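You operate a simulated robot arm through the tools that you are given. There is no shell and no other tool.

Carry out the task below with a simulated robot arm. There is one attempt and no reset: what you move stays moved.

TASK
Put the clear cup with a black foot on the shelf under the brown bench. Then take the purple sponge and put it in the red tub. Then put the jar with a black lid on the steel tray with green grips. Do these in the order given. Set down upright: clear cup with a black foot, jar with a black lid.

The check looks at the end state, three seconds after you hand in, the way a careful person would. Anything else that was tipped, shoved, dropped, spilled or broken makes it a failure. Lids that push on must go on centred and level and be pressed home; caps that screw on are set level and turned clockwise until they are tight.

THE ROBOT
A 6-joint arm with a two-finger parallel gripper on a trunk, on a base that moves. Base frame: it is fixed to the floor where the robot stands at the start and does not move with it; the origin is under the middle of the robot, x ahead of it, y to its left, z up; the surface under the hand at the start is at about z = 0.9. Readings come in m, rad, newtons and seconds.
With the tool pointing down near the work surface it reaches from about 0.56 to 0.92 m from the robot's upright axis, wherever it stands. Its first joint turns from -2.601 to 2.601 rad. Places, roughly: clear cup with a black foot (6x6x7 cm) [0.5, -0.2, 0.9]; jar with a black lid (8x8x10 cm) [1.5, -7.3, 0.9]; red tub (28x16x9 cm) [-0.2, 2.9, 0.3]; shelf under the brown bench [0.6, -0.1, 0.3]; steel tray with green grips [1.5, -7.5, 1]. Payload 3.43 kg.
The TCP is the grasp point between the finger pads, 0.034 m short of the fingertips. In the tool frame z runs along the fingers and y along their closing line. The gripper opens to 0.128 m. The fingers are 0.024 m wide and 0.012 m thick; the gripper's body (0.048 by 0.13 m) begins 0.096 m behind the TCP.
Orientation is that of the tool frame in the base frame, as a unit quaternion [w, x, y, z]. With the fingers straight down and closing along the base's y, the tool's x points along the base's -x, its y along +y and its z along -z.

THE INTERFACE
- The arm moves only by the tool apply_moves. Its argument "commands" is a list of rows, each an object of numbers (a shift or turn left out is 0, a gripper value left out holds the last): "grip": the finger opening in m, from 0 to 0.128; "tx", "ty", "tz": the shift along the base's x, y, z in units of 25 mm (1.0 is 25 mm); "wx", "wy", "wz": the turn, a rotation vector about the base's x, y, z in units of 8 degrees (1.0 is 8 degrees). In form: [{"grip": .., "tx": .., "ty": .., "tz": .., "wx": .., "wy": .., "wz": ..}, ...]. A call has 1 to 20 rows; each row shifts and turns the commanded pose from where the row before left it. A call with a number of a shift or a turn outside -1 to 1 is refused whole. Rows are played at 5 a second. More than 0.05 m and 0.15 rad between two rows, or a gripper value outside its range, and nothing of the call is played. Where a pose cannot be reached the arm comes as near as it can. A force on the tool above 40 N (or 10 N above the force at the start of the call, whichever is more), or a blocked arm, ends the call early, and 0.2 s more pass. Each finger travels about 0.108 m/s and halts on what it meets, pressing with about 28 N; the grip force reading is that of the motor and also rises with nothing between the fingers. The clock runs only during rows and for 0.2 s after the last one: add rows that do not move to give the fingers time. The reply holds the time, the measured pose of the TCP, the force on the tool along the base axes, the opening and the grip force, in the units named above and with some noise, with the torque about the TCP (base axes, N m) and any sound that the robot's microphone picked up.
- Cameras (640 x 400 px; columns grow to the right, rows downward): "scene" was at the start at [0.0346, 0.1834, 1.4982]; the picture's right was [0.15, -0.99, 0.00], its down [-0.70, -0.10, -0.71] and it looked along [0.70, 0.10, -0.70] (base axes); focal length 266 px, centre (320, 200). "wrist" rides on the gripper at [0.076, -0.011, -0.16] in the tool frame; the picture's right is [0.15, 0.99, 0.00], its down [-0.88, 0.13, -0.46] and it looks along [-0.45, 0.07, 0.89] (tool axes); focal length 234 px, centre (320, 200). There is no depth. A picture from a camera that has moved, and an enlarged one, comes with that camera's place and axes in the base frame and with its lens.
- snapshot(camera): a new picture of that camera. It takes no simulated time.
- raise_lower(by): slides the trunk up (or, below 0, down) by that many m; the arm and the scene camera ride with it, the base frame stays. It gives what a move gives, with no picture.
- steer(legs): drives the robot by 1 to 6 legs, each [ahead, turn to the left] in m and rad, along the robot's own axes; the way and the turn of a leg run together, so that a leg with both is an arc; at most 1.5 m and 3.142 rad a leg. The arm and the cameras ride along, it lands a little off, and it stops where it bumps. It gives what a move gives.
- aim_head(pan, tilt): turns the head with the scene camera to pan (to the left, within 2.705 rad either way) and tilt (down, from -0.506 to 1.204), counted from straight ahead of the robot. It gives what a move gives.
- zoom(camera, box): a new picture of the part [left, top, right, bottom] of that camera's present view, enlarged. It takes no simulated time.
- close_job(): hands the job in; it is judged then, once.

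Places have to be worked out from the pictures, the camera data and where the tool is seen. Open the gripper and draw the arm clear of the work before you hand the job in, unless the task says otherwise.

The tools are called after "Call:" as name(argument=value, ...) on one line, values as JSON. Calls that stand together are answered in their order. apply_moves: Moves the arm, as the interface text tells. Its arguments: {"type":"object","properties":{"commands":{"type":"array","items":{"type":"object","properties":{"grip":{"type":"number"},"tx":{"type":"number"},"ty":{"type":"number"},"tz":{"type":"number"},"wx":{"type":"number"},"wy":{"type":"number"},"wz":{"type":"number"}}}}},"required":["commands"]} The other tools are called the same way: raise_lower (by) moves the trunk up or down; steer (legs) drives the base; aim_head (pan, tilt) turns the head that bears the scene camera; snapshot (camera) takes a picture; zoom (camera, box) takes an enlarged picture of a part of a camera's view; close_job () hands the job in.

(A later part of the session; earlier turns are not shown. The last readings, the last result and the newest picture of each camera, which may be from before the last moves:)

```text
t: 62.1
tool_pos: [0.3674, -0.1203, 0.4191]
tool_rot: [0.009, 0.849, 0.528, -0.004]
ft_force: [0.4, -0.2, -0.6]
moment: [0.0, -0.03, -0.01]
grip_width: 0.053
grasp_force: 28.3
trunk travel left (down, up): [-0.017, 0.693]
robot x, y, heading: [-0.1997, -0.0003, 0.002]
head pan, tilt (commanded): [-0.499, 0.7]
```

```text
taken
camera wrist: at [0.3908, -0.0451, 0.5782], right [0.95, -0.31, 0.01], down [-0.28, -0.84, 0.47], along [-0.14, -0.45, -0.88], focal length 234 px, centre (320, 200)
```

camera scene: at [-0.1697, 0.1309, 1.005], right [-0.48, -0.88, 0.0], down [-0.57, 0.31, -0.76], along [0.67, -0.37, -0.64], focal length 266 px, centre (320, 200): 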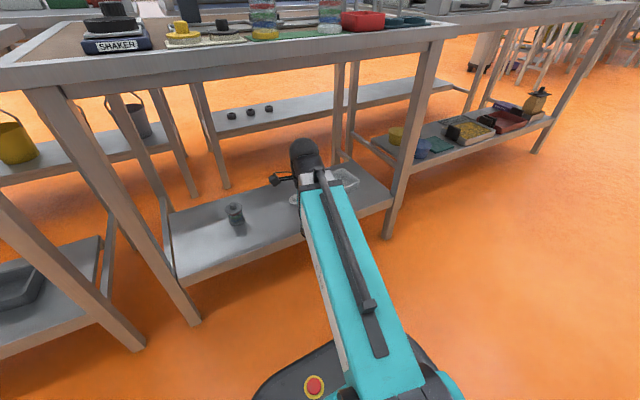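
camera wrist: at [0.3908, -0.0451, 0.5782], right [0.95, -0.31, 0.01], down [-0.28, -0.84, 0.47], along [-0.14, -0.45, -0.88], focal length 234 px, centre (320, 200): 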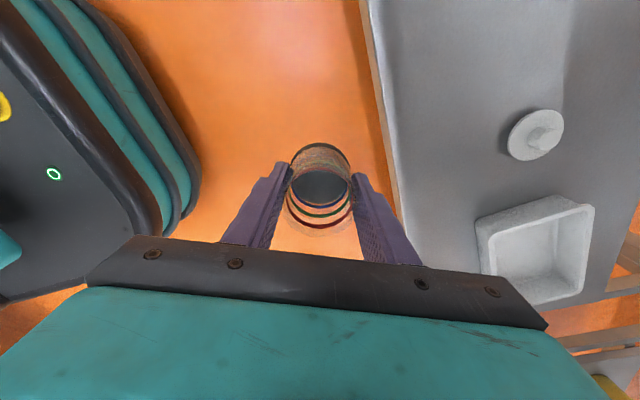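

The wrist and arm are below the bench top, and the shelf edge is near x≈0.445 with free space beyond. I'll move the cup in over the shelf to about (0.515, -0.06).

Call:
apply_moves(commands=[{"tx": 0.3, "ty": 0.1}, {"tx": 0.6, "ty": 0.25}, {"tx": 0.8, "ty": 0.33}, {"tx": 0.8, "ty": 0.33}, {"tx": 0.8, "ty": 0.33}, {"tx": 0.8, "ty": 0.33}, {"tx": 0.8, "ty": 0.33}, {"tx": 0.6, "ty": 0.25}, {"tx": 0.4, "ty": 0.15}, {}])

Call:
snapshot(camera="scene")

Call:
snapshot(camera="wrist")

```text
t: 64.3
tool_pos: [0.5163, -0.0609, 0.4184]
tool_rot: [0.009, 0.849, 0.528, -0.003]
ft_force: [0.7, -0.7, -0.5]
moment: [0.0, 0.03, -0.02]
grip_width: 0.0532
grasp_force: 27.8
trunk travel left (down, up): [-0.017, 0.693]
robot x, y, heading: [-0.1992, -0.0016, -0.0]
head pan, tilt (commanded): [-0.499, 0.7]
```

```text
taken
camera scene: at [-0.1696, 0.131, 1.005], right [-0.48, -0.88, 0.0], down [-0.57, 0.31, -0.76], along [0.67, -0.37, -0.64], focal length 266 px, centre (320, 200)
```

scene: 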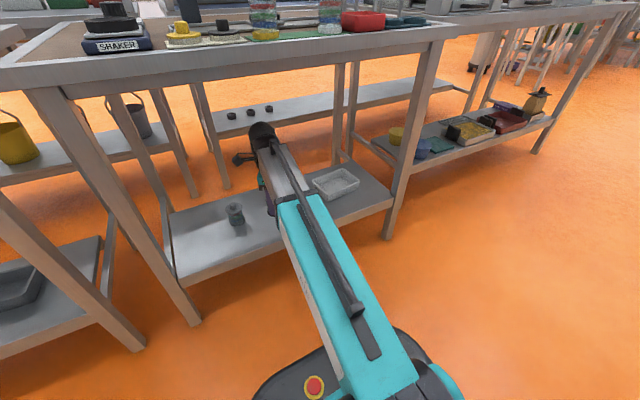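

```text
taken
camera wrist: at [0.5383, 0.0147, 0.5764], right [0.95, -0.31, 0.01], down [-0.27, -0.84, 0.47], along [-0.14, -0.45, -0.88], focal length 234 px, centre (320, 200)
```

wrist: 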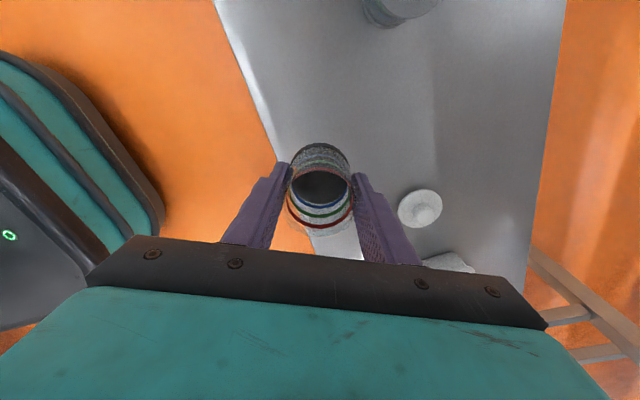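

The cup is over the shelf; estimates of the edge are near x≈0.455 and shelf height between 0.28 and 0.32. I'll move 2.5 cm deeper, then descend to just above the highest estimate.

Call:
apply_moves(commands=[{"tx": 0.4}, {"tx": 0.6}, {"tz": -0.4}, {"tz": -0.7}, {"tz": -0.5}, {}])

Call:
apply_moves(commands=[{"tz": -0.2}, {}])

Call:
zoom(camera="wrist", box=[220, 80, 476, 240])

```text
t: 65.7
tool_pos: [0.5393, -0.0627, 0.3787]
tool_rot: [0.009, 0.849, 0.528, -0.003]
ft_force: [-0.1, -0.3, -0.2]
moment: [-0.02, -0.01, 0.01]
grip_width: 0.0529
grasp_force: 28.2
trunk travel left (down, up): [-0.017, 0.693]
robot x, y, heading: [-0.1962, 0.004, 0.004]
head pan, tilt (commanded): [-0.499, 0.7]
```

```text
t: 66.3
tool_pos: [0.5389, -0.0626, 0.3744]
tool_rot: [0.009, 0.849, 0.528, -0.003]
ft_force: [-0.6, 0.4, -0.7]
moment: [-0.03, -0.01, -0.02]
grip_width: 0.0527
grasp_force: 27.8
trunk travel left (down, up): [-0.017, 0.693]
robot x, y, heading: [-0.2017, 0.001, -0.002]
head pan, tilt (commanded): [-0.499, 0.7]
```

```text
2.50 times, centred on (348, 160) of wrist
camera zoom: at [0.5624, 0.0135, 0.5326], right [0.95, -0.31, 0.01], down [-0.27, -0.84, 0.47], along [-0.14, -0.45, -0.88], focal length 585 px, centre (250, 300)
```

zoom: 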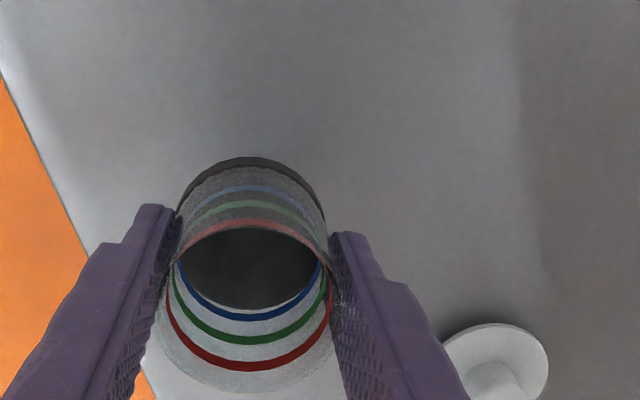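

No contact yet at TCP z=0.374. I'll keep lowering in small steps and watch the vertical force.

Call:
apply_moves(commands=[{"tz": -0.2}, {"tz": -0.2}, {}])

Call:
apply_moves(commands=[{"tz": -0.2}, {}])

Call:
apply_moves(commands=[{"tz": -0.2}, {}])

```text
t: 67.1
tool_pos: [0.5435, -0.0626, 0.3653]
tool_rot: [0.009, 0.849, 0.528, -0.003]
ft_force: [-0.2, 0.5, -0.2]
moment: [0.0, -0.02, 0.0]
grip_width: 0.0529
grasp_force: 27.9
trunk travel left (down, up): [-0.017, 0.693]
robot x, y, heading: [-0.1981, 0.001, 0.0]
head pan, tilt (commanded): [-0.499, 0.7]
```

```text
t: 67.7
tool_pos: [0.5425, -0.0613, 0.3594]
tool_rot: [0.009, 0.85, 0.527, -0.004]
ft_force: [0.1, 0.1, -0.4]
moment: [0.02, -0.04, -0.02]
grip_width: 0.0528
grasp_force: 28.4
trunk travel left (down, up): [-0.017, 0.693]
robot x, y, heading: [-0.1984, -0.0006, -0.002]
head pan, tilt (commanded): [-0.499, 0.7]
```

```text
t: 68.3
tool_pos: [0.5422, -0.0623, 0.3558]
tool_rot: [0.009, 0.849, 0.528, -0.003]
ft_force: [0.9, -0.2, -0.2]
moment: [0.0, 0.0, -0.02]
grip_width: 0.0534
grasp_force: 28.2
trunk travel left (down, up): [-0.017, 0.693]
robot x, y, heading: [-0.1963, -0.0018, -0.0]
head pan, tilt (commanded): [-0.499, 0.7]
```

No contact yet at z≈0.356; I'll continue stepping down.

Call:
apply_moves(commands=[{"tz": -0.2}, {}])

Call:
apply_moves(commands=[{"tz": -0.15}, {}])

Call:
zoom(camera="wrist", box=[220, 80, 476, 240])

```text
t: 68.9
tool_pos: [0.5413, -0.0613, 0.3498]
tool_rot: [0.009, 0.849, 0.528, -0.004]
ft_force: [-0.6, 0.4, -0.4]
moment: [0.0, 0.03, 0.01]
grip_width: 0.0527
grasp_force: 27.9
trunk travel left (down, up): [-0.017, 0.693]
robot x, y, heading: [-0.2023, 0.0021, 0.0]
head pan, tilt (commanded): [-0.499, 0.7]
```

```text
t: 69.5
tool_pos: [0.5424, -0.061, 0.3473]
tool_rot: [0.009, 0.85, 0.527, -0.003]
ft_force: [-0.2, 0.9, 0.0]
moment: [-0.01, 0.0, 0.0]
grip_width: 0.0531
grasp_force: 28.2
trunk travel left (down, up): [-0.017, 0.693]
robot x, y, heading: [-0.1977, 0.0011, 0.003]
head pan, tilt (commanded): [-0.499, 0.7]
```

```text
2.50 times, centred on (348, 160) of wrist
camera zoom: at [0.5637, 0.0151, 0.5046], right [0.95, -0.31, 0.01], down [-0.27, -0.84, 0.47], along [-0.14, -0.45, -0.88], focal length 585 px, centre (250, 300)
```

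zoom: 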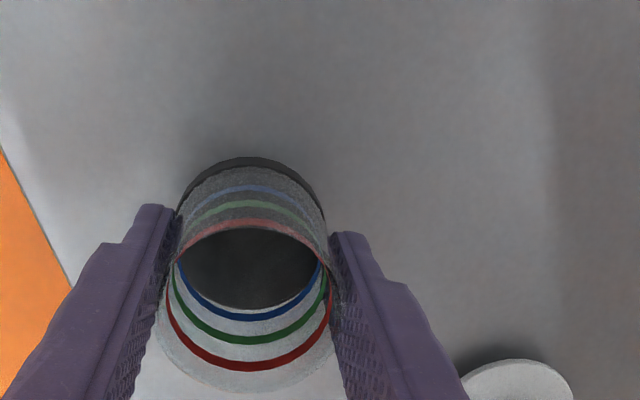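

Still no contact, and a contact shadow is just starting to form around the foot. I'll continue in 3-4 mm steps.

Call:
apply_moves(commands=[{"tz": -0.15}, {}])

Call:
apply_moves(commands=[{"tz": -0.15}, {}])

Call:
apply_moves(commands=[{"tz": -0.15}, {}])

```text
t: 70.1
tool_pos: [0.5408, -0.061, 0.3435]
tool_rot: [0.009, 0.849, 0.528, -0.004]
ft_force: [0.6, -0.4, -0.8]
moment: [0.02, -0.01, -0.03]
grip_width: 0.0529
grasp_force: 27.9
trunk travel left (down, up): [-0.017, 0.693]
robot x, y, heading: [-0.1993, 0.0003, -0.006]
head pan, tilt (commanded): [-0.499, 0.7]
```

```text
t: 70.7
tool_pos: [0.5413, -0.0624, 0.3395]
tool_rot: [0.01, 0.85, 0.527, -0.003]
ft_force: [0.1, -0.2, -0.8]
moment: [0.01, 0.0, 0.0]
grip_width: 0.0524
grasp_force: 27.9
trunk travel left (down, up): [-0.017, 0.693]
robot x, y, heading: [-0.1956, 0.0015, -0.004]
head pan, tilt (commanded): [-0.499, 0.7]
```

```text
t: 71.3
tool_pos: [0.5414, -0.0616, 0.3347]
tool_rot: [0.01, 0.85, 0.527, -0.003]
ft_force: [-0.1, 0.0, -0.6]
moment: [0.0, 0.02, 0.0]
grip_width: 0.0526
grasp_force: 27.8
trunk travel left (down, up): [-0.017, 0.693]
robot x, y, heading: [-0.1966, 0.0011, 0.003]
head pan, tilt (commanded): [-0.499, 0.7]
```

Call:
apply_moves(commands=[{"tz": -0.12}, {}])

Call:
apply_moves(commands=[{"tz": -0.12}, {}])

Call:
zoom(camera="wrist", box=[220, 80, 476, 240])

```text
t: 71.9
tool_pos: [0.5431, -0.0628, 0.3315]
tool_rot: [0.01, 0.849, 0.528, -0.003]
ft_force: [0.0, 0.0, 0.5]
moment: [0.01, 0.04, -0.01]
grip_width: 0.0527
grasp_force: 27.6
trunk travel left (down, up): [-0.017, 0.693]
robot x, y, heading: [-0.1948, 0.0015, 0.001]
head pan, tilt (commanded): [-0.499, 0.7]
```

```text
t: 72.5
tool_pos: [0.5402, -0.0622, 0.3306]
tool_rot: [0.009, 0.85, 0.527, -0.003]
ft_force: [1.1, 0.9, 5.8]
moment: [0.08, 0.1, 0.0]
grip_width: 0.0526
grasp_force: 27.9
trunk travel left (down, up): [-0.017, 0.693]
robot x, y, heading: [-0.1962, 0.0001, 0.001]
head pan, tilt (commanded): [-0.499, 0.7]
```

```text
2.50 times, centred on (348, 160) of wrist
camera zoom: at [0.5628, 0.0142, 0.4879], right [0.95, -0.31, 0.01], down [-0.28, -0.84, 0.47], along [-0.14, -0.45, -0.88], focal length 585 px, centre (250, 300)
```

zoom: 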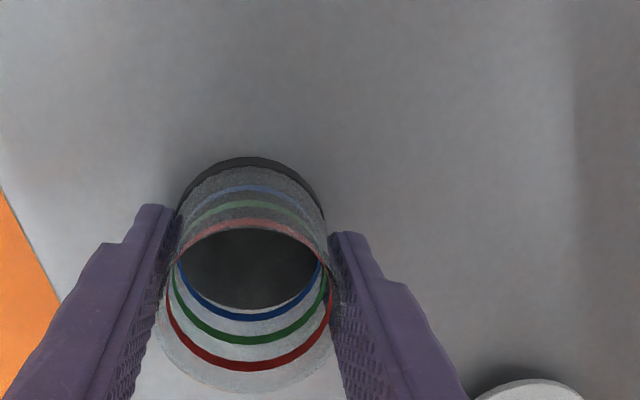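

Contact: 5.8 N upward at z=0.331, so the cup stands on the shelf (z≈0.28). I'll open the fingers gently.

Call:
apply_moves(commands=[{"grip": 0.056}, {"grip": 0.06}, {"grip": 0.066}, {"grip": 0.074}, {"grip": 0.084}, {"grip": 0.09}, {}, {}])

Call:
snapshot(camera="wrist")

```text
t: 74.3
tool_pos: [0.54, -0.0615, 0.3281]
tool_rot: [0.008, 0.849, 0.528, -0.003]
ft_force: [0.4, 0.5, 0.0]
moment: [0.02, -0.01, 0.0]
grip_width: 0.0899
grasp_force: 0.0
trunk travel left (down, up): [-0.017, 0.693]
robot x, y, heading: [-0.1965, 0.0002, -0.001]
head pan, tilt (commanded): [-0.499, 0.7]
```

```text
taken
camera wrist: at [0.5629, 0.0142, 0.4872], right [0.95, -0.31, 0.01], down [-0.27, -0.84, 0.47], along [-0.14, -0.45, -0.88], focal length 234 px, centre (320, 200)
```

wrist: 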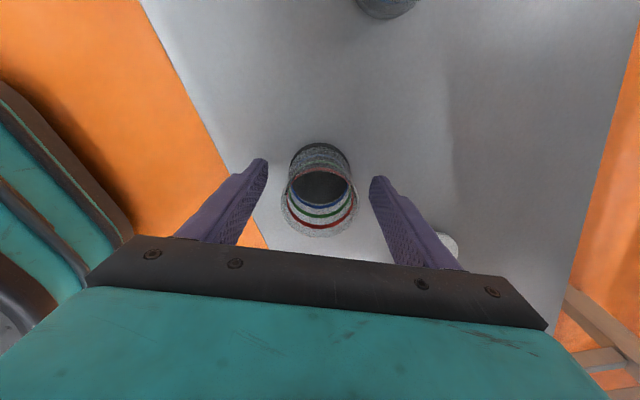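

The cup stands free between the open fingers. I'll lift straight up and then pull back out from under the bench.

Call:
apply_moves(commands=[{"tz": 0.3}, {"tz": 0.6}, {"tz": 0.9}, {"tz": 1}, {"tz": 0.8}, {"tz": 0.4}, {"tx": -0.4}, {"tx": -0.8}, {"tx": -1}, {"tx": -1}, {"tx": -1}, {"tx": -1}, {"tx": -0.8}, {"tx": -0.4}, {}])

Call:
snapshot(camera="scene")

Call:
snapshot(camera="wrist")

```text
t: 77.5
tool_pos: [0.3807, -0.0603, 0.4272]
tool_rot: [0.009, 0.85, 0.527, -0.003]
ft_force: [-0.2, 0.2, -0.7]
moment: [0.0, 0.02, 0.01]
grip_width: 0.0902
grasp_force: 0.0
trunk travel left (down, up): [-0.017, 0.693]
robot x, y, heading: [-0.1958, 0.0009, 0.001]
head pan, tilt (commanded): [-0.499, 0.7]
```

```text
taken
camera scene: at [-0.1696, 0.131, 1.005], right [-0.48, -0.88, 0.0], down [-0.57, 0.31, -0.77], along [0.67, -0.37, -0.64], focal length 266 px, centre (320, 200)
```

scene: 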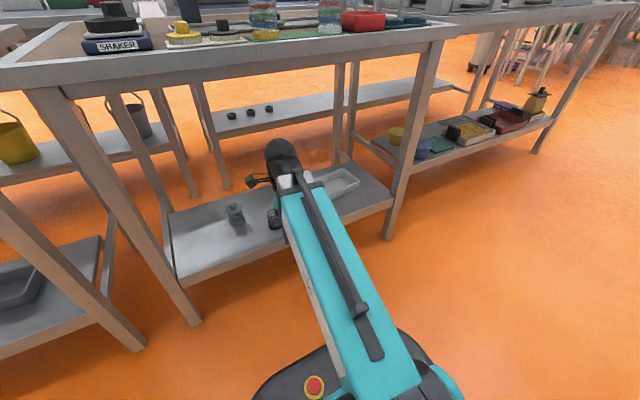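

```text
taken
camera wrist: at [0.4033, 0.0148, 0.586], right [0.95, -0.31, 0.01], down [-0.28, -0.84, 0.47], along [-0.14, -0.45, -0.88], focal length 234 px, centre (320, 200)
```

wrist: 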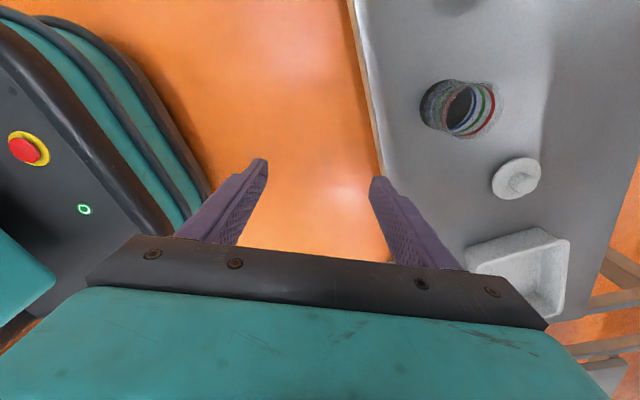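

The cup stands upright on the shelf under the brown bench. Now I'll swing the arm clear into the aisle before raising the trunk.

Call:
apply_moves(commands=[{"tx": -0.1, "ty": -0.3, "wz": -0.1}, {"tx": -0.2, "ty": -0.7, "wz": -0.2}, {"tx": -0.22, "ty": -1, "wz": -0.3}, {"tx": -0.22, "ty": -1, "wz": -0.3}, {"tx": -0.22, "ty": -1, "wz": -0.3}, {"tx": -0.22, "ty": -1, "wz": -0.3}, {"tx": -0.25, "ty": -1, "wz": -0.3}, {"tx": -0.3, "ty": -1, "wz": -0.3}, {"tx": -0.4, "ty": -1, "wz": -0.3}, {"tx": -0.5, "ty": -1, "wz": -0.3}, {"tx": -0.8, "ty": -1, "wz": -0.3}, {"tx": -0.9, "ty": -0.9, "wz": -0.3}, {"tx": -0.9, "ty": -0.9, "wz": -0.3}, {"tx": -0.9, "ty": -0.9, "wz": -0.3}, {"tx": -0.9, "ty": -0.9, "wz": -0.3}, {"tx": -0.9, "ty": -0.9, "wz": -0.3}, {"tx": -0.9, "ty": -0.9, "wz": -0.3}, {"tx": -0.9, "ty": -0.9, "wz": -0.3}, {"tx": -0.6, "ty": -0.6, "wz": -0.3}, {"tx": -0.2, "ty": -0.2, "wz": -0.1}])

Call:
raise_lower(by=0.69)

Call:
aim_head(pan=-0.3, tilt=0.85)

Call:
snapshot(camera="scene")

```text
t: 81.7
tool_pos: [0.1158, -0.4881, 0.4298]
tool_rot: [0.008, 0.985, 0.171, -0.007]
ft_force: [0.9, 0.5, 0.0]
moment: [-0.04, 0.01, 0.02]
grip_width: 0.0899
grasp_force: 0.1
trunk travel left (down, up): [-0.017, 0.693]
robot x, y, heading: [-0.1991, -0.001, 0.0]
head pan, tilt (commanded): [-0.499, 0.7]
```

```text
refused: 0.69 is not a number from -0.4 to 0.4
```

```text
t: 82.4
tool_pos: [0.1168, -0.4884, 0.4298]
tool_rot: [0.008, 0.985, 0.171, -0.007]
ft_force: [1.1, 0.5, -0.2]
moment: [-0.02, -0.03, -0.02]
grip_width: 0.0897
grasp_force: 0.2
trunk travel left (down, up): [-0.017, 0.693]
robot x, y, heading: [-0.1969, 0.0023, 0.001]
head pan, tilt (commanded): [-0.3, 0.85]
```

```text
taken
camera scene: at [-0.1696, 0.1484, 0.9928], right [-0.3, -0.96, 0.0], down [-0.72, 0.22, -0.66], along [0.63, -0.2, -0.75], focal length 266 px, centre (320, 200)
```

scene: 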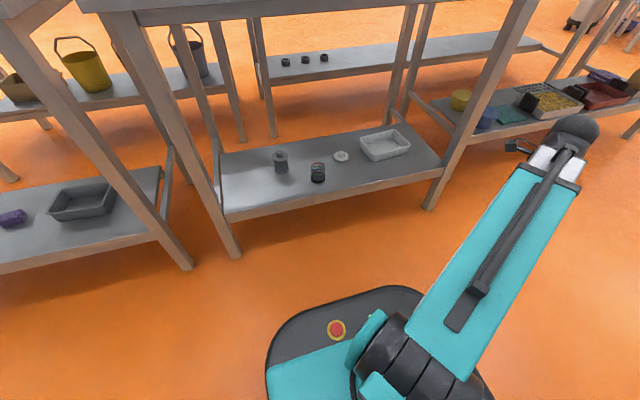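

The cup is clearly standing upright on the shelf. I'll raise the trunk in two steps.

Call:
raise_lower(by=0.4)

Call:
raise_lower(by=0.28)

Call:
steer(legs=[[0.07, 0]])

Call:
aim_head(pan=2.4, tilt=1.2)

Call:
snapshot(camera="scene")

```text
t: 86.2
tool_pos: [0.1168, -0.4879, 0.829]
tool_rot: [0.007, 0.985, 0.171, -0.006]
ft_force: [-0.7, 0.5, -0.7]
moment: [-0.04, -0.04, -0.03]
grip_width: 0.09
grasp_force: 0.1
trunk travel left (down, up): [-0.417, 0.293]
robot x, y, heading: [-0.1986, -0.0013, -0.001]
head pan, tilt (commanded): [-0.3, 0.85]
```

```text
t: 89.1
tool_pos: [0.1169, -0.487, 1.109]
tool_rot: [0.007, 0.985, 0.17, -0.007]
ft_force: [-0.2, -0.4, -0.2]
moment: [0.01, 0.04, -0.02]
grip_width: 0.0899
grasp_force: 0.0
trunk travel left (down, up): [-0.697, 0.013]
robot x, y, heading: [-0.1989, 0.003, 0.003]
head pan, tilt (commanded): [-0.3, 0.85]
```

```text
t: 90.1
tool_pos: [0.1888, -0.4872, 1.1102]
tool_rot: [0.007, 0.985, 0.172, -0.009]
ft_force: [1.0, 0.4, 0.2]
moment: [-0.01, 0.03, 0.0]
grip_width: 0.09
grasp_force: 0.1
trunk travel left (down, up): [-0.697, 0.013]
robot x, y, heading: [-0.129, 0.0019, 0.002]
head pan, tilt (commanded): [-0.3, 0.85]
```

```text
t: 92.5
tool_pos: [0.187, -0.4873, 1.1103]
tool_rot: [0.008, 0.985, 0.171, -0.007]
ft_force: [0.2, 0.2, 0.9]
moment: [0.01, -0.02, 0.0]
grip_width: 0.0897
grasp_force: 0.0
trunk travel left (down, up): [-0.697, 0.013]
robot x, y, heading: [-0.1271, 0.0024, -0.0]
head pan, tilt (commanded): [2.4, 1.201]
```

```text
taken
camera scene: at [-0.2152, 0.2094, 1.649], right [0.68, 0.74, 0.0], down [0.69, -0.63, -0.36], along [-0.27, 0.24, -0.93], focal length 266 px, centre (320, 200)
```

scene: 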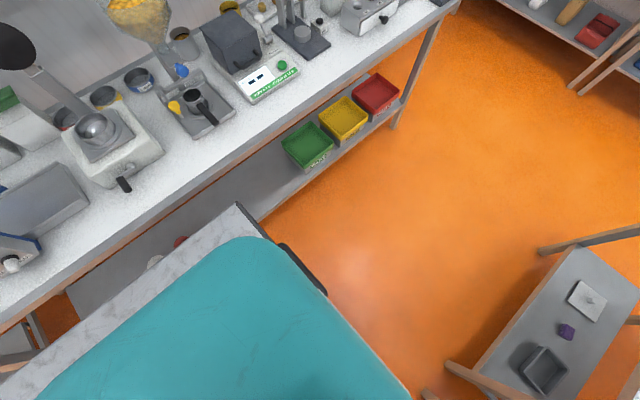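

The rear looks clear enough for a turn. I'll rotate left by 90° so the robot faces along the aisle (+y), with the arm high above the benches.

Call:
steer(legs=[[0, 0.785], [0, 0.785]])

Call:
aim_head(pan=-0.6, tilt=0.7)

Call:
snapshot(camera="scene")

```text
t: 98.4
tool_pos: [0.3623, 0.3115, 1.1105]
tool_rot: [0.011, 0.579, 0.815, 0.0]
ft_force: [0.2, -0.5, -0.4]
moment: [-0.03, -0.01, 0.01]
grip_width: 0.0898
grasp_force: 0.1
trunk travel left (down, up): [-0.697, 0.013]
robot x, y, heading: [-0.1929, 0.0022, 1.549]
head pan, tilt (commanded): [2.4, 1.201]
```

```text
t: 101.0
tool_pos: [0.3641, 0.312, 1.1095]
tool_rot: [0.01, 0.58, 0.815, 0.0]
ft_force: [-0.3, 0.3, -0.9]
moment: [-0.01, -0.03, 0.0]
grip_width: 0.0901
grasp_force: 0.1
trunk travel left (down, up): [-0.697, 0.013]
robot x, y, heading: [-0.1914, 0.0034, 1.546]
head pan, tilt (commanded): [-0.6, 0.7]
```

```text
taken
camera scene: at [-0.3139, 0.0299, 1.685], right [0.81, -0.58, 0.0], down [-0.38, -0.52, -0.77], along [0.45, 0.62, -0.64], focal length 266 px, centre (320, 200)
```

scene: 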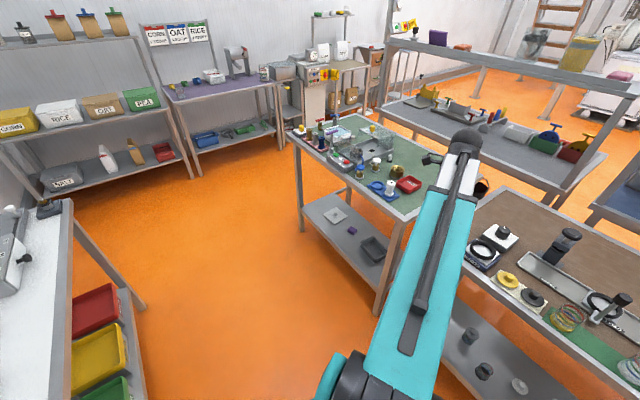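

The robot now faces +y at (-0.19, 0.0), and the sponge recomputes to about (0.64, 0.96) on the green bench's shelf. I'll drive 0.72 m along the aisle.

Call:
steer(legs=[[0.72, 0.0]])

Call:
apply_moves(commands=[{"tx": -0.4, "wz": 0.2}, {"tx": -0.8, "wz": 0.3}, {"tx": -0.8, "wz": 0.3}, {"tx": -0.6, "ty": 0.2, "wz": 0.2}, {"tx": -0.3}, {}])

Call:
snapshot(camera="scene")

Call:
snapshot(camera="wrist")

```text
t: 105.4
tool_pos: [0.3876, 1.0136, 1.1105]
tool_rot: [0.01, 0.584, 0.812, 0.0]
ft_force: [-0.2, -0.7, 0.2]
moment: [-0.01, 0.03, 0.02]
grip_width: 0.0897
grasp_force: 0.0
trunk travel left (down, up): [-0.697, 0.013]
robot x, y, heading: [-0.1712, 0.7083, 1.533]
head pan, tilt (commanded): [-0.6, 0.7]
```

```text
t: 106.8
tool_pos: [0.3143, 1.0195, 1.1107]
tool_rot: [0.01, 0.527, 0.85, 0.002]
ft_force: [-0.2, 0.8, 0.2]
moment: [0.02, 0.01, 0.02]
grip_width: 0.0904
grasp_force: 0.1
trunk travel left (down, up): [-0.697, 0.013]
robot x, y, heading: [-0.1719, 0.7121, 1.535]
head pan, tilt (commanded): [-0.6, 0.7]
```

```text
taken
camera scene: at [-0.2926, 0.7406, 1.685], right [0.8, -0.59, 0.0], down [-0.38, -0.52, -0.77], along [0.45, 0.62, -0.64], focal length 266 px, centre (320, 200)
```

scene: 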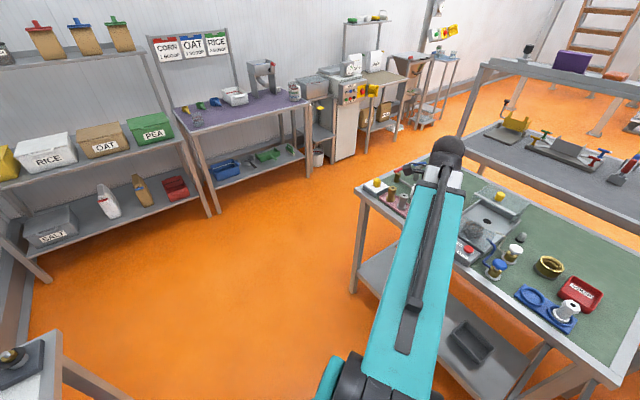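

```text
taken
camera wrist: at [0.2671, 1.0824, 1.268], right [0.82, 0.57, 0.01], down [0.5, -0.73, 0.47], along [0.28, -0.38, -0.88], focal length 234 px, centre (320, 200)
```

wrist: 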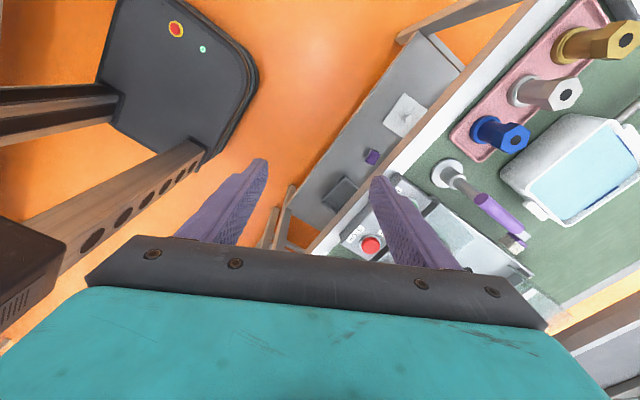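

The tool is in the aisle in front of the bench edge (x≈0.45) with about 6 cm clearance, and the sponge is visible on the shelf below. I'll lower the trunk.

Call:
raise_lower(by=-0.4)

Call:
raise_lower(by=-0.285)

Call:
snapshot(camera="scene")

Call:
snapshot(camera="wrist")

```text
t: 110.6
tool_pos: [0.3151, 1.0186, 0.7097]
tool_rot: [0.01, 0.526, 0.85, 0.001]
ft_force: [0.0, 1.1, -0.5]
moment: [-0.02, 0.01, -0.02]
grip_width: 0.0901
grasp_force: 0.3
trunk travel left (down, up): [-0.297, 0.413]
robot x, y, heading: [-0.1717, 0.7116, 1.534]
head pan, tilt (commanded): [-0.6, 0.7]
```

```text
t: 113.5
tool_pos: [0.3139, 1.018, 0.4252]
tool_rot: [0.009, 0.526, 0.851, 0.001]
ft_force: [0.1, -0.2, -1.3]
moment: [-0.02, 0.01, -0.01]
grip_width: 0.09
grasp_force: 0.1
trunk travel left (down, up): [-0.012, 0.698]
robot x, y, heading: [-0.1716, 0.7134, 1.532]
head pan, tilt (commanded): [-0.6, 0.7]
```

```text
taken
camera scene: at [-0.2926, 0.7407, 1.0001], right [0.8, -0.59, 0.0], down [-0.38, -0.52, -0.77], along [0.45, 0.62, -0.64], focal length 266 px, centre (320, 200)
```

scene: 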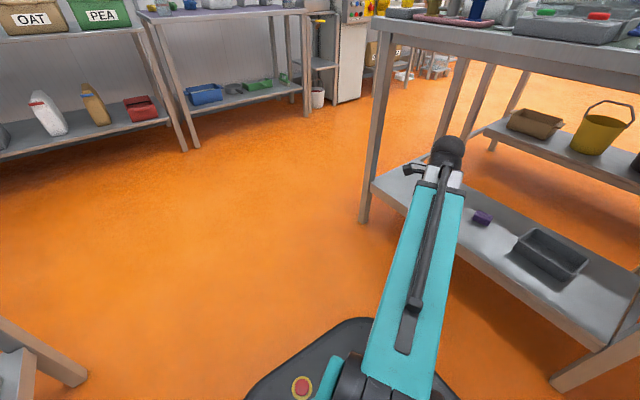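

```text
taken
camera wrist: at [0.2672, 1.0824, 0.583], right [0.82, 0.57, 0.01], down [0.5, -0.73, 0.47], along [0.28, -0.38, -0.88], focal length 234 px, centre (320, 200)
```

wrist: 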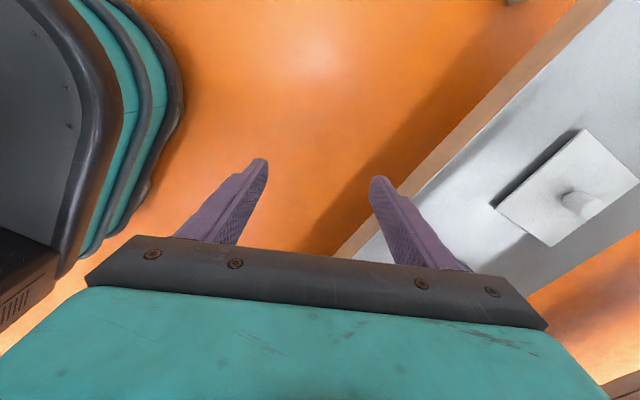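

The sponge is at about (0.638, 0.960) on the shelf. I'll enlarge it to see its size and orientation.

Call:
zoom(camera="scene", box=[420, 180, 612, 300])

Call:
zoom(camera="scene", box=[20, 60, 212, 180])

```text
3.33 times, centred on (516, 240) of scene
camera zoom: at [-0.2926, 0.7407, 1.0001], right [0.8, -0.59, 0.0], down [-0.38, -0.52, -0.77], along [0.45, 0.62, -0.64], focal length 886 px, centre (-333, 67)
```

zoom: 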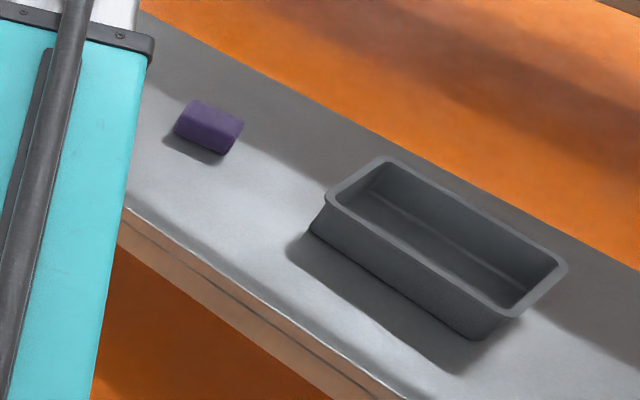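

```text
3.33 times, centred on (116, 120) of scene
camera zoom: at [-0.2926, 0.7407, 1.0001], right [0.8, -0.59, 0.0], down [-0.38, -0.52, -0.77], along [0.45, 0.62, -0.64], focal length 886 px, centre (1000, 467)
```

zoom: 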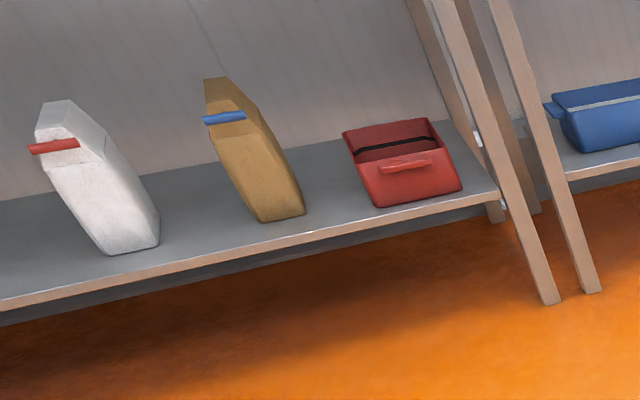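

The sponge is about 5–6 cm by 4.5 cm, centred near (0.622, 0.955), long side roughly along y. I'll move the tool in over it at z≈0.425 and turn it to close across the short side.

Call:
apply_moves(commands=[{"tx": 0.4, "ty": -0.1}, {"tx": 0.7, "ty": -0.1, "wz": -0.15}, {"tx": 1, "ty": -0.2, "wz": -0.2}, {"tx": 1, "ty": -0.2, "wz": -0.2}, {"tx": 1, "ty": -0.2, "wz": -0.2}, {"tx": 1, "ty": -0.2, "wz": -0.2}, {"tx": 1, "ty": -0.2, "wz": -0.2}, {"tx": 1, "ty": -0.2, "wz": -0.2}, {"tx": 1, "ty": -0.2, "wz": -0.2}, {"tx": 1, "ty": -0.2, "wz": -0.2}, {"tx": 1, "ty": -0.2, "wz": -0.2}, {"tx": 1, "ty": -0.2}, {"tx": 0.7, "ty": -0.2}, {"tx": 0.4, "ty": -0.1}, {}])

Call:
snapshot(camera="wrist")

Call:
snapshot(camera="scene")

```text
t: 116.7
tool_pos: [0.6188, 0.9558, 0.4233]
tool_rot: [0.01, 0.636, 0.771, 0.0]
ft_force: [0.7, -0.2, 0.1]
moment: [-0.01, 0.0, 0.0]
grip_width: 0.0898
grasp_force: 0.1
trunk travel left (down, up): [-0.012, 0.698]
robot x, y, heading: [-0.1703, 0.7115, 1.531]
head pan, tilt (commanded): [-0.6, 0.7]
```

```text
taken
camera wrist: at [0.5905, 1.0299, 0.5812], right [0.94, 0.33, 0.01], down [0.29, -0.83, 0.47], along [0.16, -0.44, -0.88], focal length 234 px, centre (320, 200)
```

wrist: 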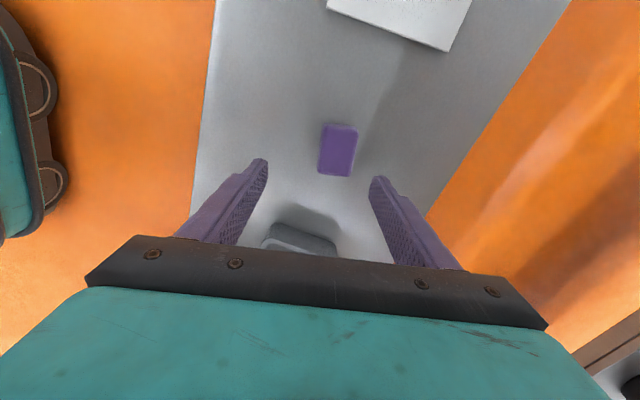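

```text
taken
camera scene: at [-0.2926, 0.7407, 1.0], right [0.8, -0.59, 0.0], down [-0.38, -0.52, -0.77], along [0.45, 0.62, -0.64], focal length 266 px, centre (320, 200)
```

scene: 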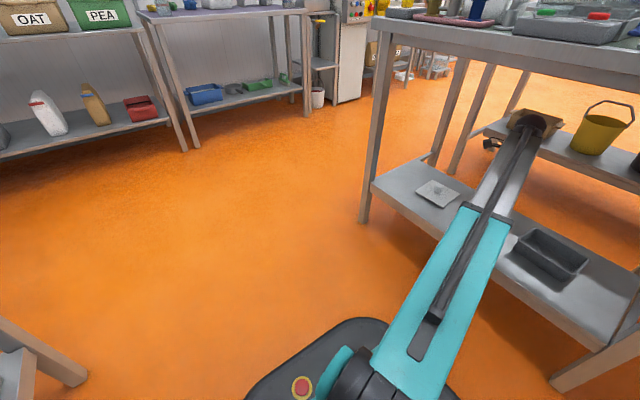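

I'll enlarge the wrist view to fix the sponge's exact centre relative to the fingers.

Call:
zoom(camera="wrist", box=[240, 90, 432, 210])

```text
3.33 times, centred on (336, 150) of wrist
camera zoom: at [0.5905, 1.0299, 0.5812], right [0.94, 0.33, 0.01], down [0.29, -0.83, 0.47], along [0.16, -0.44, -0.88], focal length 781 px, centre (267, 367)
```

zoom: 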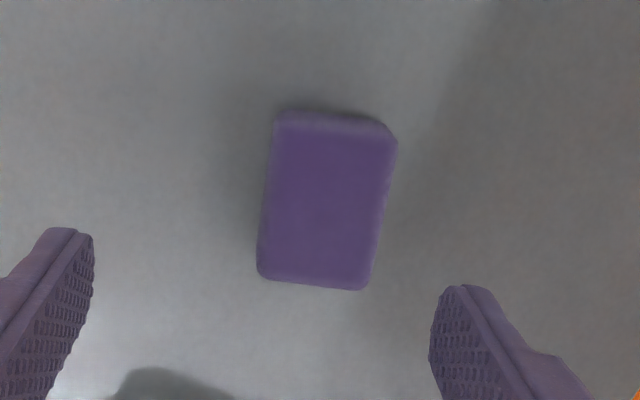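

The sponge centre is at about (0.641, 0.961) and its short side lines up with the closing line. I'll shift 2 cm in x and descend toward it.

Call:
apply_moves(commands=[{"tx": 0.4, "ty": 0.1}, {"tx": 0.48, "ty": 0.1}, {"tz": -0.4}, {"tz": -0.8}, {"tz": -1}, {"tz": -0.8}, {"tz": -0.4}, {}])

Call:
snapshot(camera="wrist")

```text
t: 118.5
tool_pos: [0.644, 0.9603, 0.3388]
tool_rot: [0.01, 0.637, 0.771, 0.0]
ft_force: [0.3, -0.1, -0.2]
moment: [0.03, 0.0, -0.02]
grip_width: 0.0902
grasp_force: 0.2
trunk travel left (down, up): [-0.012, 0.698]
robot x, y, heading: [-0.1706, 0.7118, 1.531]
head pan, tilt (commanded): [-0.6, 0.7]
```

```text
taken
camera wrist: at [0.6144, 1.0344, 0.4972], right [0.94, 0.33, 0.01], down [0.29, -0.83, 0.47], along [0.16, -0.44, -0.88], focal length 234 px, centre (320, 200)
```

wrist: 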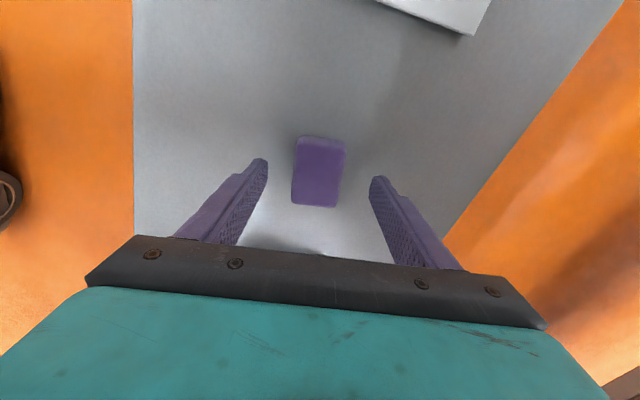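

The sponge is centred between the fingertips. I'll lower another ~16 mm in small steps and close.

Call:
apply_moves(commands=[{"tz": -0.25}, {"tz": -0.2}, {"tz": -0.2}, {}])

Call:
apply_moves(commands=[{"grip": 0.07}, {"grip": 0.055}, {"grip": 0.04}, {"grip": 0.03}, {"grip": 0.02}, {}, {}, {}])

Call:
snapshot(camera="wrist")

```text
t: 119.5
tool_pos: [0.6426, 0.9609, 0.3219]
tool_rot: [0.01, 0.637, 0.771, 0.0]
ft_force: [-0.1, 0.1, -0.2]
moment: [0.0, -0.01, 0.0]
grip_width: 0.09
grasp_force: 0.0
trunk travel left (down, up): [-0.012, 0.698]
robot x, y, heading: [-0.1759, 0.7117, 1.531]
head pan, tilt (commanded): [-0.6, 0.7]
```

```text
t: 121.3
tool_pos: [0.6428, 0.9601, 0.3229]
tool_rot: [0.01, 0.637, 0.771, -0.001]
ft_force: [-0.1, -0.7, 0.4]
moment: [0.01, 0.0, 0.03]
grip_width: 0.0428
grasp_force: 28.3
trunk travel left (down, up): [-0.012, 0.698]
robot x, y, heading: [-0.17, 0.7135, 1.538]
head pan, tilt (commanded): [-0.6, 0.7]
```

```text
taken
camera wrist: at [0.6136, 1.0354, 0.4807], right [0.94, 0.33, 0.01], down [0.29, -0.83, 0.47], along [0.16, -0.44, -0.88], focal length 234 px, centre (320, 200)
```

wrist: 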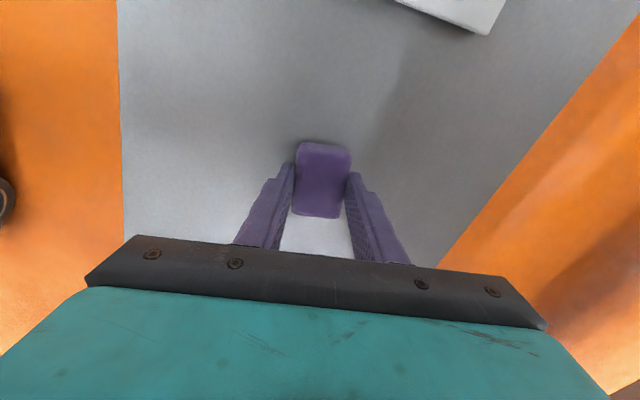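

The sponge is gripped. I'll lift it and pull back out into the aisle, reversing the entry path.

Call:
apply_moves(commands=[{"tz": 0.4}, {"tz": 0.8}, {"tz": 1}, {"tz": 1}, {"tz": 0.8}, {"tz": 0.4, "tx": -0.4}, {"tx": -0.8, "ty": 0.15}, {"tx": -1, "ty": 0.2}, {"tx": -1, "ty": 0.2}, {"tx": -1, "ty": 0.2}, {"tx": -1, "ty": 0.2}, {"tx": -1, "ty": 0.2}, {"tx": -1, "ty": 0.2}, {"tx": -1, "ty": 0.2}, {"tx": -1, "ty": 0.2}, {"tx": -1, "ty": 0.2}, {"tx": -1, "ty": 0.2}, {"tx": -1, "ty": 0.2}, {"tx": -0.7, "ty": 0.2}, {"tx": -0.3, "ty": 0.1}])

Call:
snapshot(camera="wrist")

```text
t: 125.5
tool_pos: [0.3127, 1.0267, 0.4333]
tool_rot: [0.01, 0.638, 0.77, 0.0]
ft_force: [-0.1, 0.8, -0.1]
moment: [-0.03, -0.01, 0.0]
grip_width: 0.0425
grasp_force: 28.3
trunk travel left (down, up): [-0.012, 0.698]
robot x, y, heading: [-0.1695, 0.7084, 1.532]
head pan, tilt (commanded): [-0.6, 0.7]
```

```text
taken
camera wrist: at [0.2836, 1.101, 0.5917], right [0.94, 0.33, 0.01], down [0.29, -0.83, 0.47], along [0.16, -0.44, -0.88], focal length 234 px, centre (320, 200)
```

wrist: 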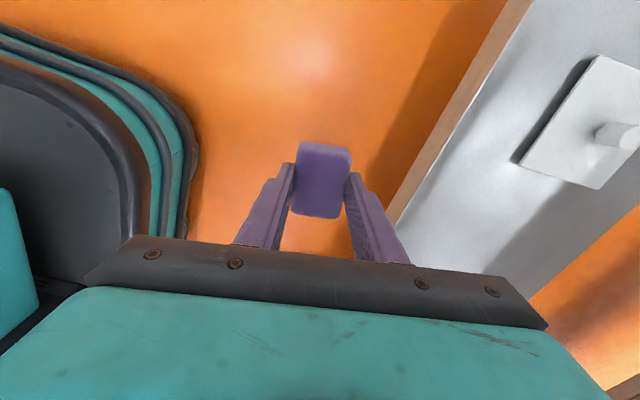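

The sponge is held and clear of the bench. I'll swing the arm to point straight ahead of the robot (along +y), turning the tool so the camera side faces the robot.

Call:
apply_moves(commands=[{"tx": -0.3, "ty": 0.5, "wz": 0.4}, {"tx": -0.47, "ty": 0.86, "wz": 0.9}, {"tx": -0.47, "ty": 0.86, "wz": 0.9}, {"tx": -0.47, "ty": 0.86, "wz": 0.9}, {"tx": -0.47, "ty": 0.86, "wz": 0.9}, {"tx": -0.6, "ty": 0.75, "wz": 0.9}, {"tx": -0.82, "ty": 0.64, "wz": 0.9}, {"tx": -0.82, "ty": 0.64, "wz": 0.9}, {"tx": -0.82, "ty": 0.64, "wz": 0.9}, {"tx": -0.82, "ty": 0.6, "wz": 0.9}, {"tx": -0.82, "ty": 0.5, "wz": 0.9}, {"tx": -0.6, "ty": 0.3, "wz": 0.6}, {}])

Call:
apply_moves(commands=[{"tx": -0.4, "ty": 0.15, "wz": 0.4}, {"tx": -0.9, "ty": 0.35, "wz": 0.9}, {"tx": -0.95, "ty": 0.4, "wz": 0.95}, {"tx": -0.95, "ty": 0.35, "wz": 0.95}, {"tx": -0.95, "ty": 0.3, "wz": 0.95}, {"tx": -0.95, "ty": 0.2, "wz": 0.95}, {"tx": -0.95, "ty": 0.15, "wz": 0.95}, {"tx": -0.95, "ty": 0.1, "wz": 0.95}, {"tx": -0.95, "ty": 0.1, "wz": 0.95}, {"tx": -0.95, "ty": 0.05, "wz": 0.95}, {"tx": -0.95, "wz": 0.95}, {"tx": -0.6, "wz": 0.6}, {"tx": -0.3, "wz": 0.3}, {}])

Call:
aim_head(pan=0.1, tilt=0.35)

Call:
snapshot(camera="scene")

Call:
snapshot(camera="wrist")

```text
t: 128.3
tool_pos: [0.1232, 1.2263, 0.4337]
tool_rot: [0.009, -0.009, 1.0, 0.007]
ft_force: [0.4, 0.1, -0.3]
moment: [-0.01, -0.02, -0.02]
grip_width: 0.0424
grasp_force: 28.3
trunk travel left (down, up): [-0.012, 0.698]
robot x, y, heading: [-0.1722, 0.7091, 1.538]
head pan, tilt (commanded): [-0.6, 0.7]
```

```text
t: 131.3
tool_pos: [-0.1455, 1.2794, 0.4361]
tool_rot: [0.002, -0.688, 0.726, 0.011]
ft_force: [0.3, -0.2, -0.5]
moment: [0.0, 0.05, 0.0]
grip_width: 0.0426
grasp_force: 27.8
trunk travel left (down, up): [-0.012, 0.698]
robot x, y, heading: [-0.1716, 0.7117, 1.535]
head pan, tilt (commanded): [-0.6, 0.7]
```

```text
t: 132.4
tool_pos: [-0.1435, 1.2803, 0.4355]
tool_rot: [0.001, -0.688, 0.726, 0.009]
ft_force: [-0.1, -0.8, 0.1]
moment: [-0.05, 0.02, 0.0]
grip_width: 0.0427
grasp_force: 28.2
trunk travel left (down, up): [-0.012, 0.698]
robot x, y, heading: [-0.1716, 0.7091, 1.534]
head pan, tilt (commanded): [0.099, 0.351]
```

```text
taken
camera scene: at [-0.349, 0.7654, 1.0314], right [1.0, 0.06, 0.0], down [0.02, -0.34, -0.94], along [-0.06, 0.94, -0.34], focal length 266 px, centre (320, 200)
```

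scene: 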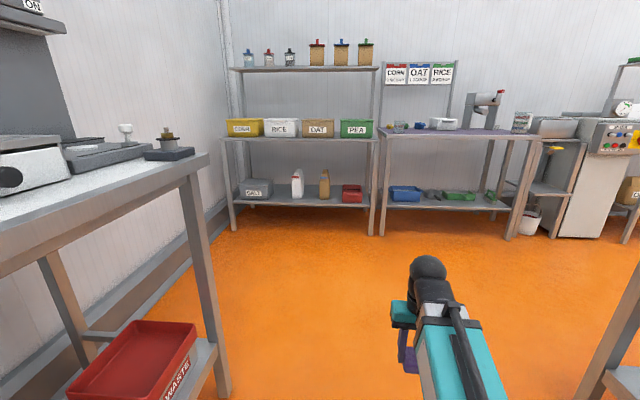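

```text
taken
camera wrist: at [-0.1363, 1.2011, 0.593], right [-1.0, -0.09, 0.01], down [-0.08, 0.88, 0.47], along [-0.05, 0.47, -0.88], focal length 234 px, centre (320, 200)
```

wrist: 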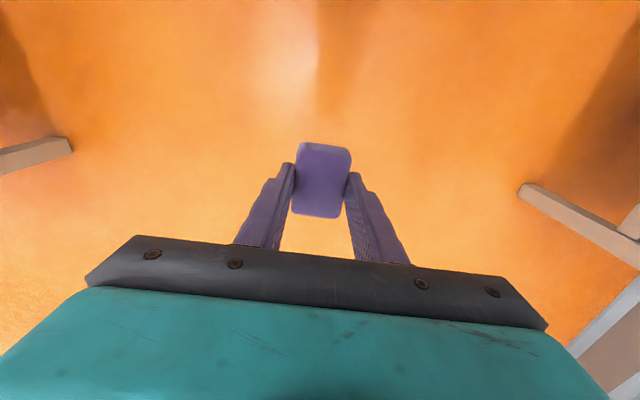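

The arm points ahead with the sponge held. I'll enlarge the rack with the red tub.

Call:
zoom(camera="scene", box=[216, 110, 408, 230])

Call:
zoom(camera="scene", box=[320, 170, 400, 220])

```text
3.33 times, centred on (312, 170) of scene
camera zoom: at [-0.349, 0.7654, 1.0314], right [1.0, 0.06, 0.0], down [0.02, -0.34, -0.94], along [-0.06, 0.94, -0.34], focal length 886 px, centre (347, 300)
```

zoom: 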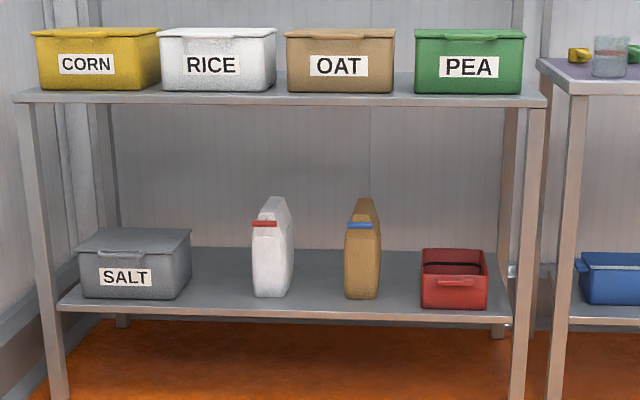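

```text
8.00 times, centred on (360, 195) of scene
camera zoom: at [-0.349, 0.7654, 1.0314], right [1.0, 0.06, 0.0], down [0.02, -0.34, -0.94], along [-0.06, 0.94, -0.34], focal length 2126 px, centre (0, 240)
```

zoom: 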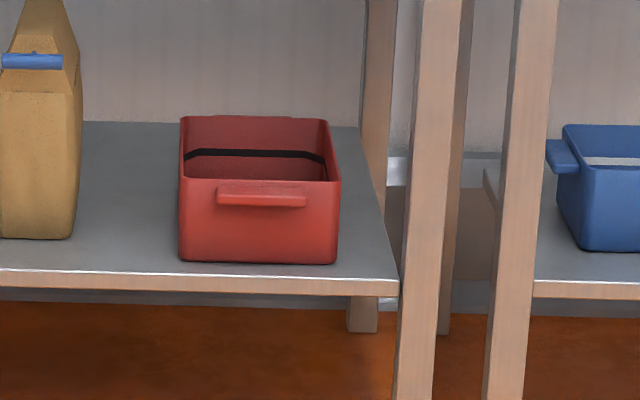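

The tub's open top spans roughly x -0.29..-0.14, y 2.76..2.95, rim z≈0.37, under an upper shelf with underside at about z=0.775, so a forward-pitched tool is safest there. I'll drive 1.22 m ahead first.

Call:
steer(legs=[[1.22, 0.05]])

Call:
aim_head(pan=0.0, tilt=0.6)

Call:
snapshot(camera="scene")

```text
t: 139.3
tool_pos: [-0.1312, 2.4856, 0.4354]
tool_rot: [0.002, -0.697, 0.717, 0.009]
ft_force: [-0.3, 0.0, 0.3]
moment: [0.02, 0.0, 0.01]
grip_width: 0.0427
grasp_force: 27.9
trunk travel left (down, up): [-0.012, 0.698]
robot x, y, heading: [-0.1433, 1.9117, 1.558]
head pan, tilt (commanded): [0.099, 0.351]
```

```text
t: 140.1
tool_pos: [-0.1309, 2.4851, 0.4344]
tool_rot: [0.002, -0.697, 0.717, 0.01]
ft_force: [0.0, -0.4, -0.1]
moment: [-0.01, -0.01, 0.02]
grip_width: 0.0426
grasp_force: 27.7
trunk travel left (down, up): [-0.012, 0.698]
robot x, y, heading: [-0.1414, 1.916, 1.566]
head pan, tilt (commanded): [0.0, 0.6]
```

```text
taken
camera scene: at [-0.3132, 1.9613, 1.0087], right [1.0, -0.01, 0.0], down [-0.01, -0.56, -0.83], along [0.01, 0.83, -0.56], focal length 266 px, centre (320, 200)
```

scene: 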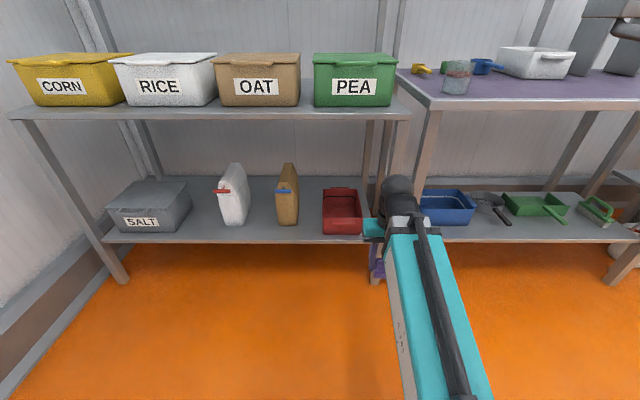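

Call:
zoom(camera="scene", box=[280, 160, 408, 240])

```text
5.00 times, centred on (344, 200) of scene
camera zoom: at [-0.3132, 1.9613, 1.0087], right [1.0, -0.01, 0.0], down [-0.01, -0.56, -0.83], along [0.01, 0.83, -0.56], focal length 1329 px, centre (200, 200)
```

zoom: 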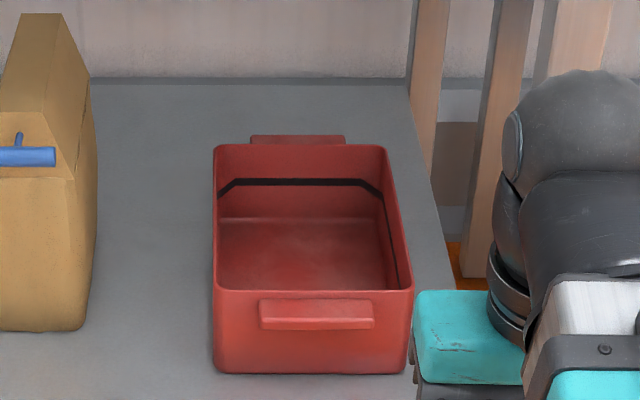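

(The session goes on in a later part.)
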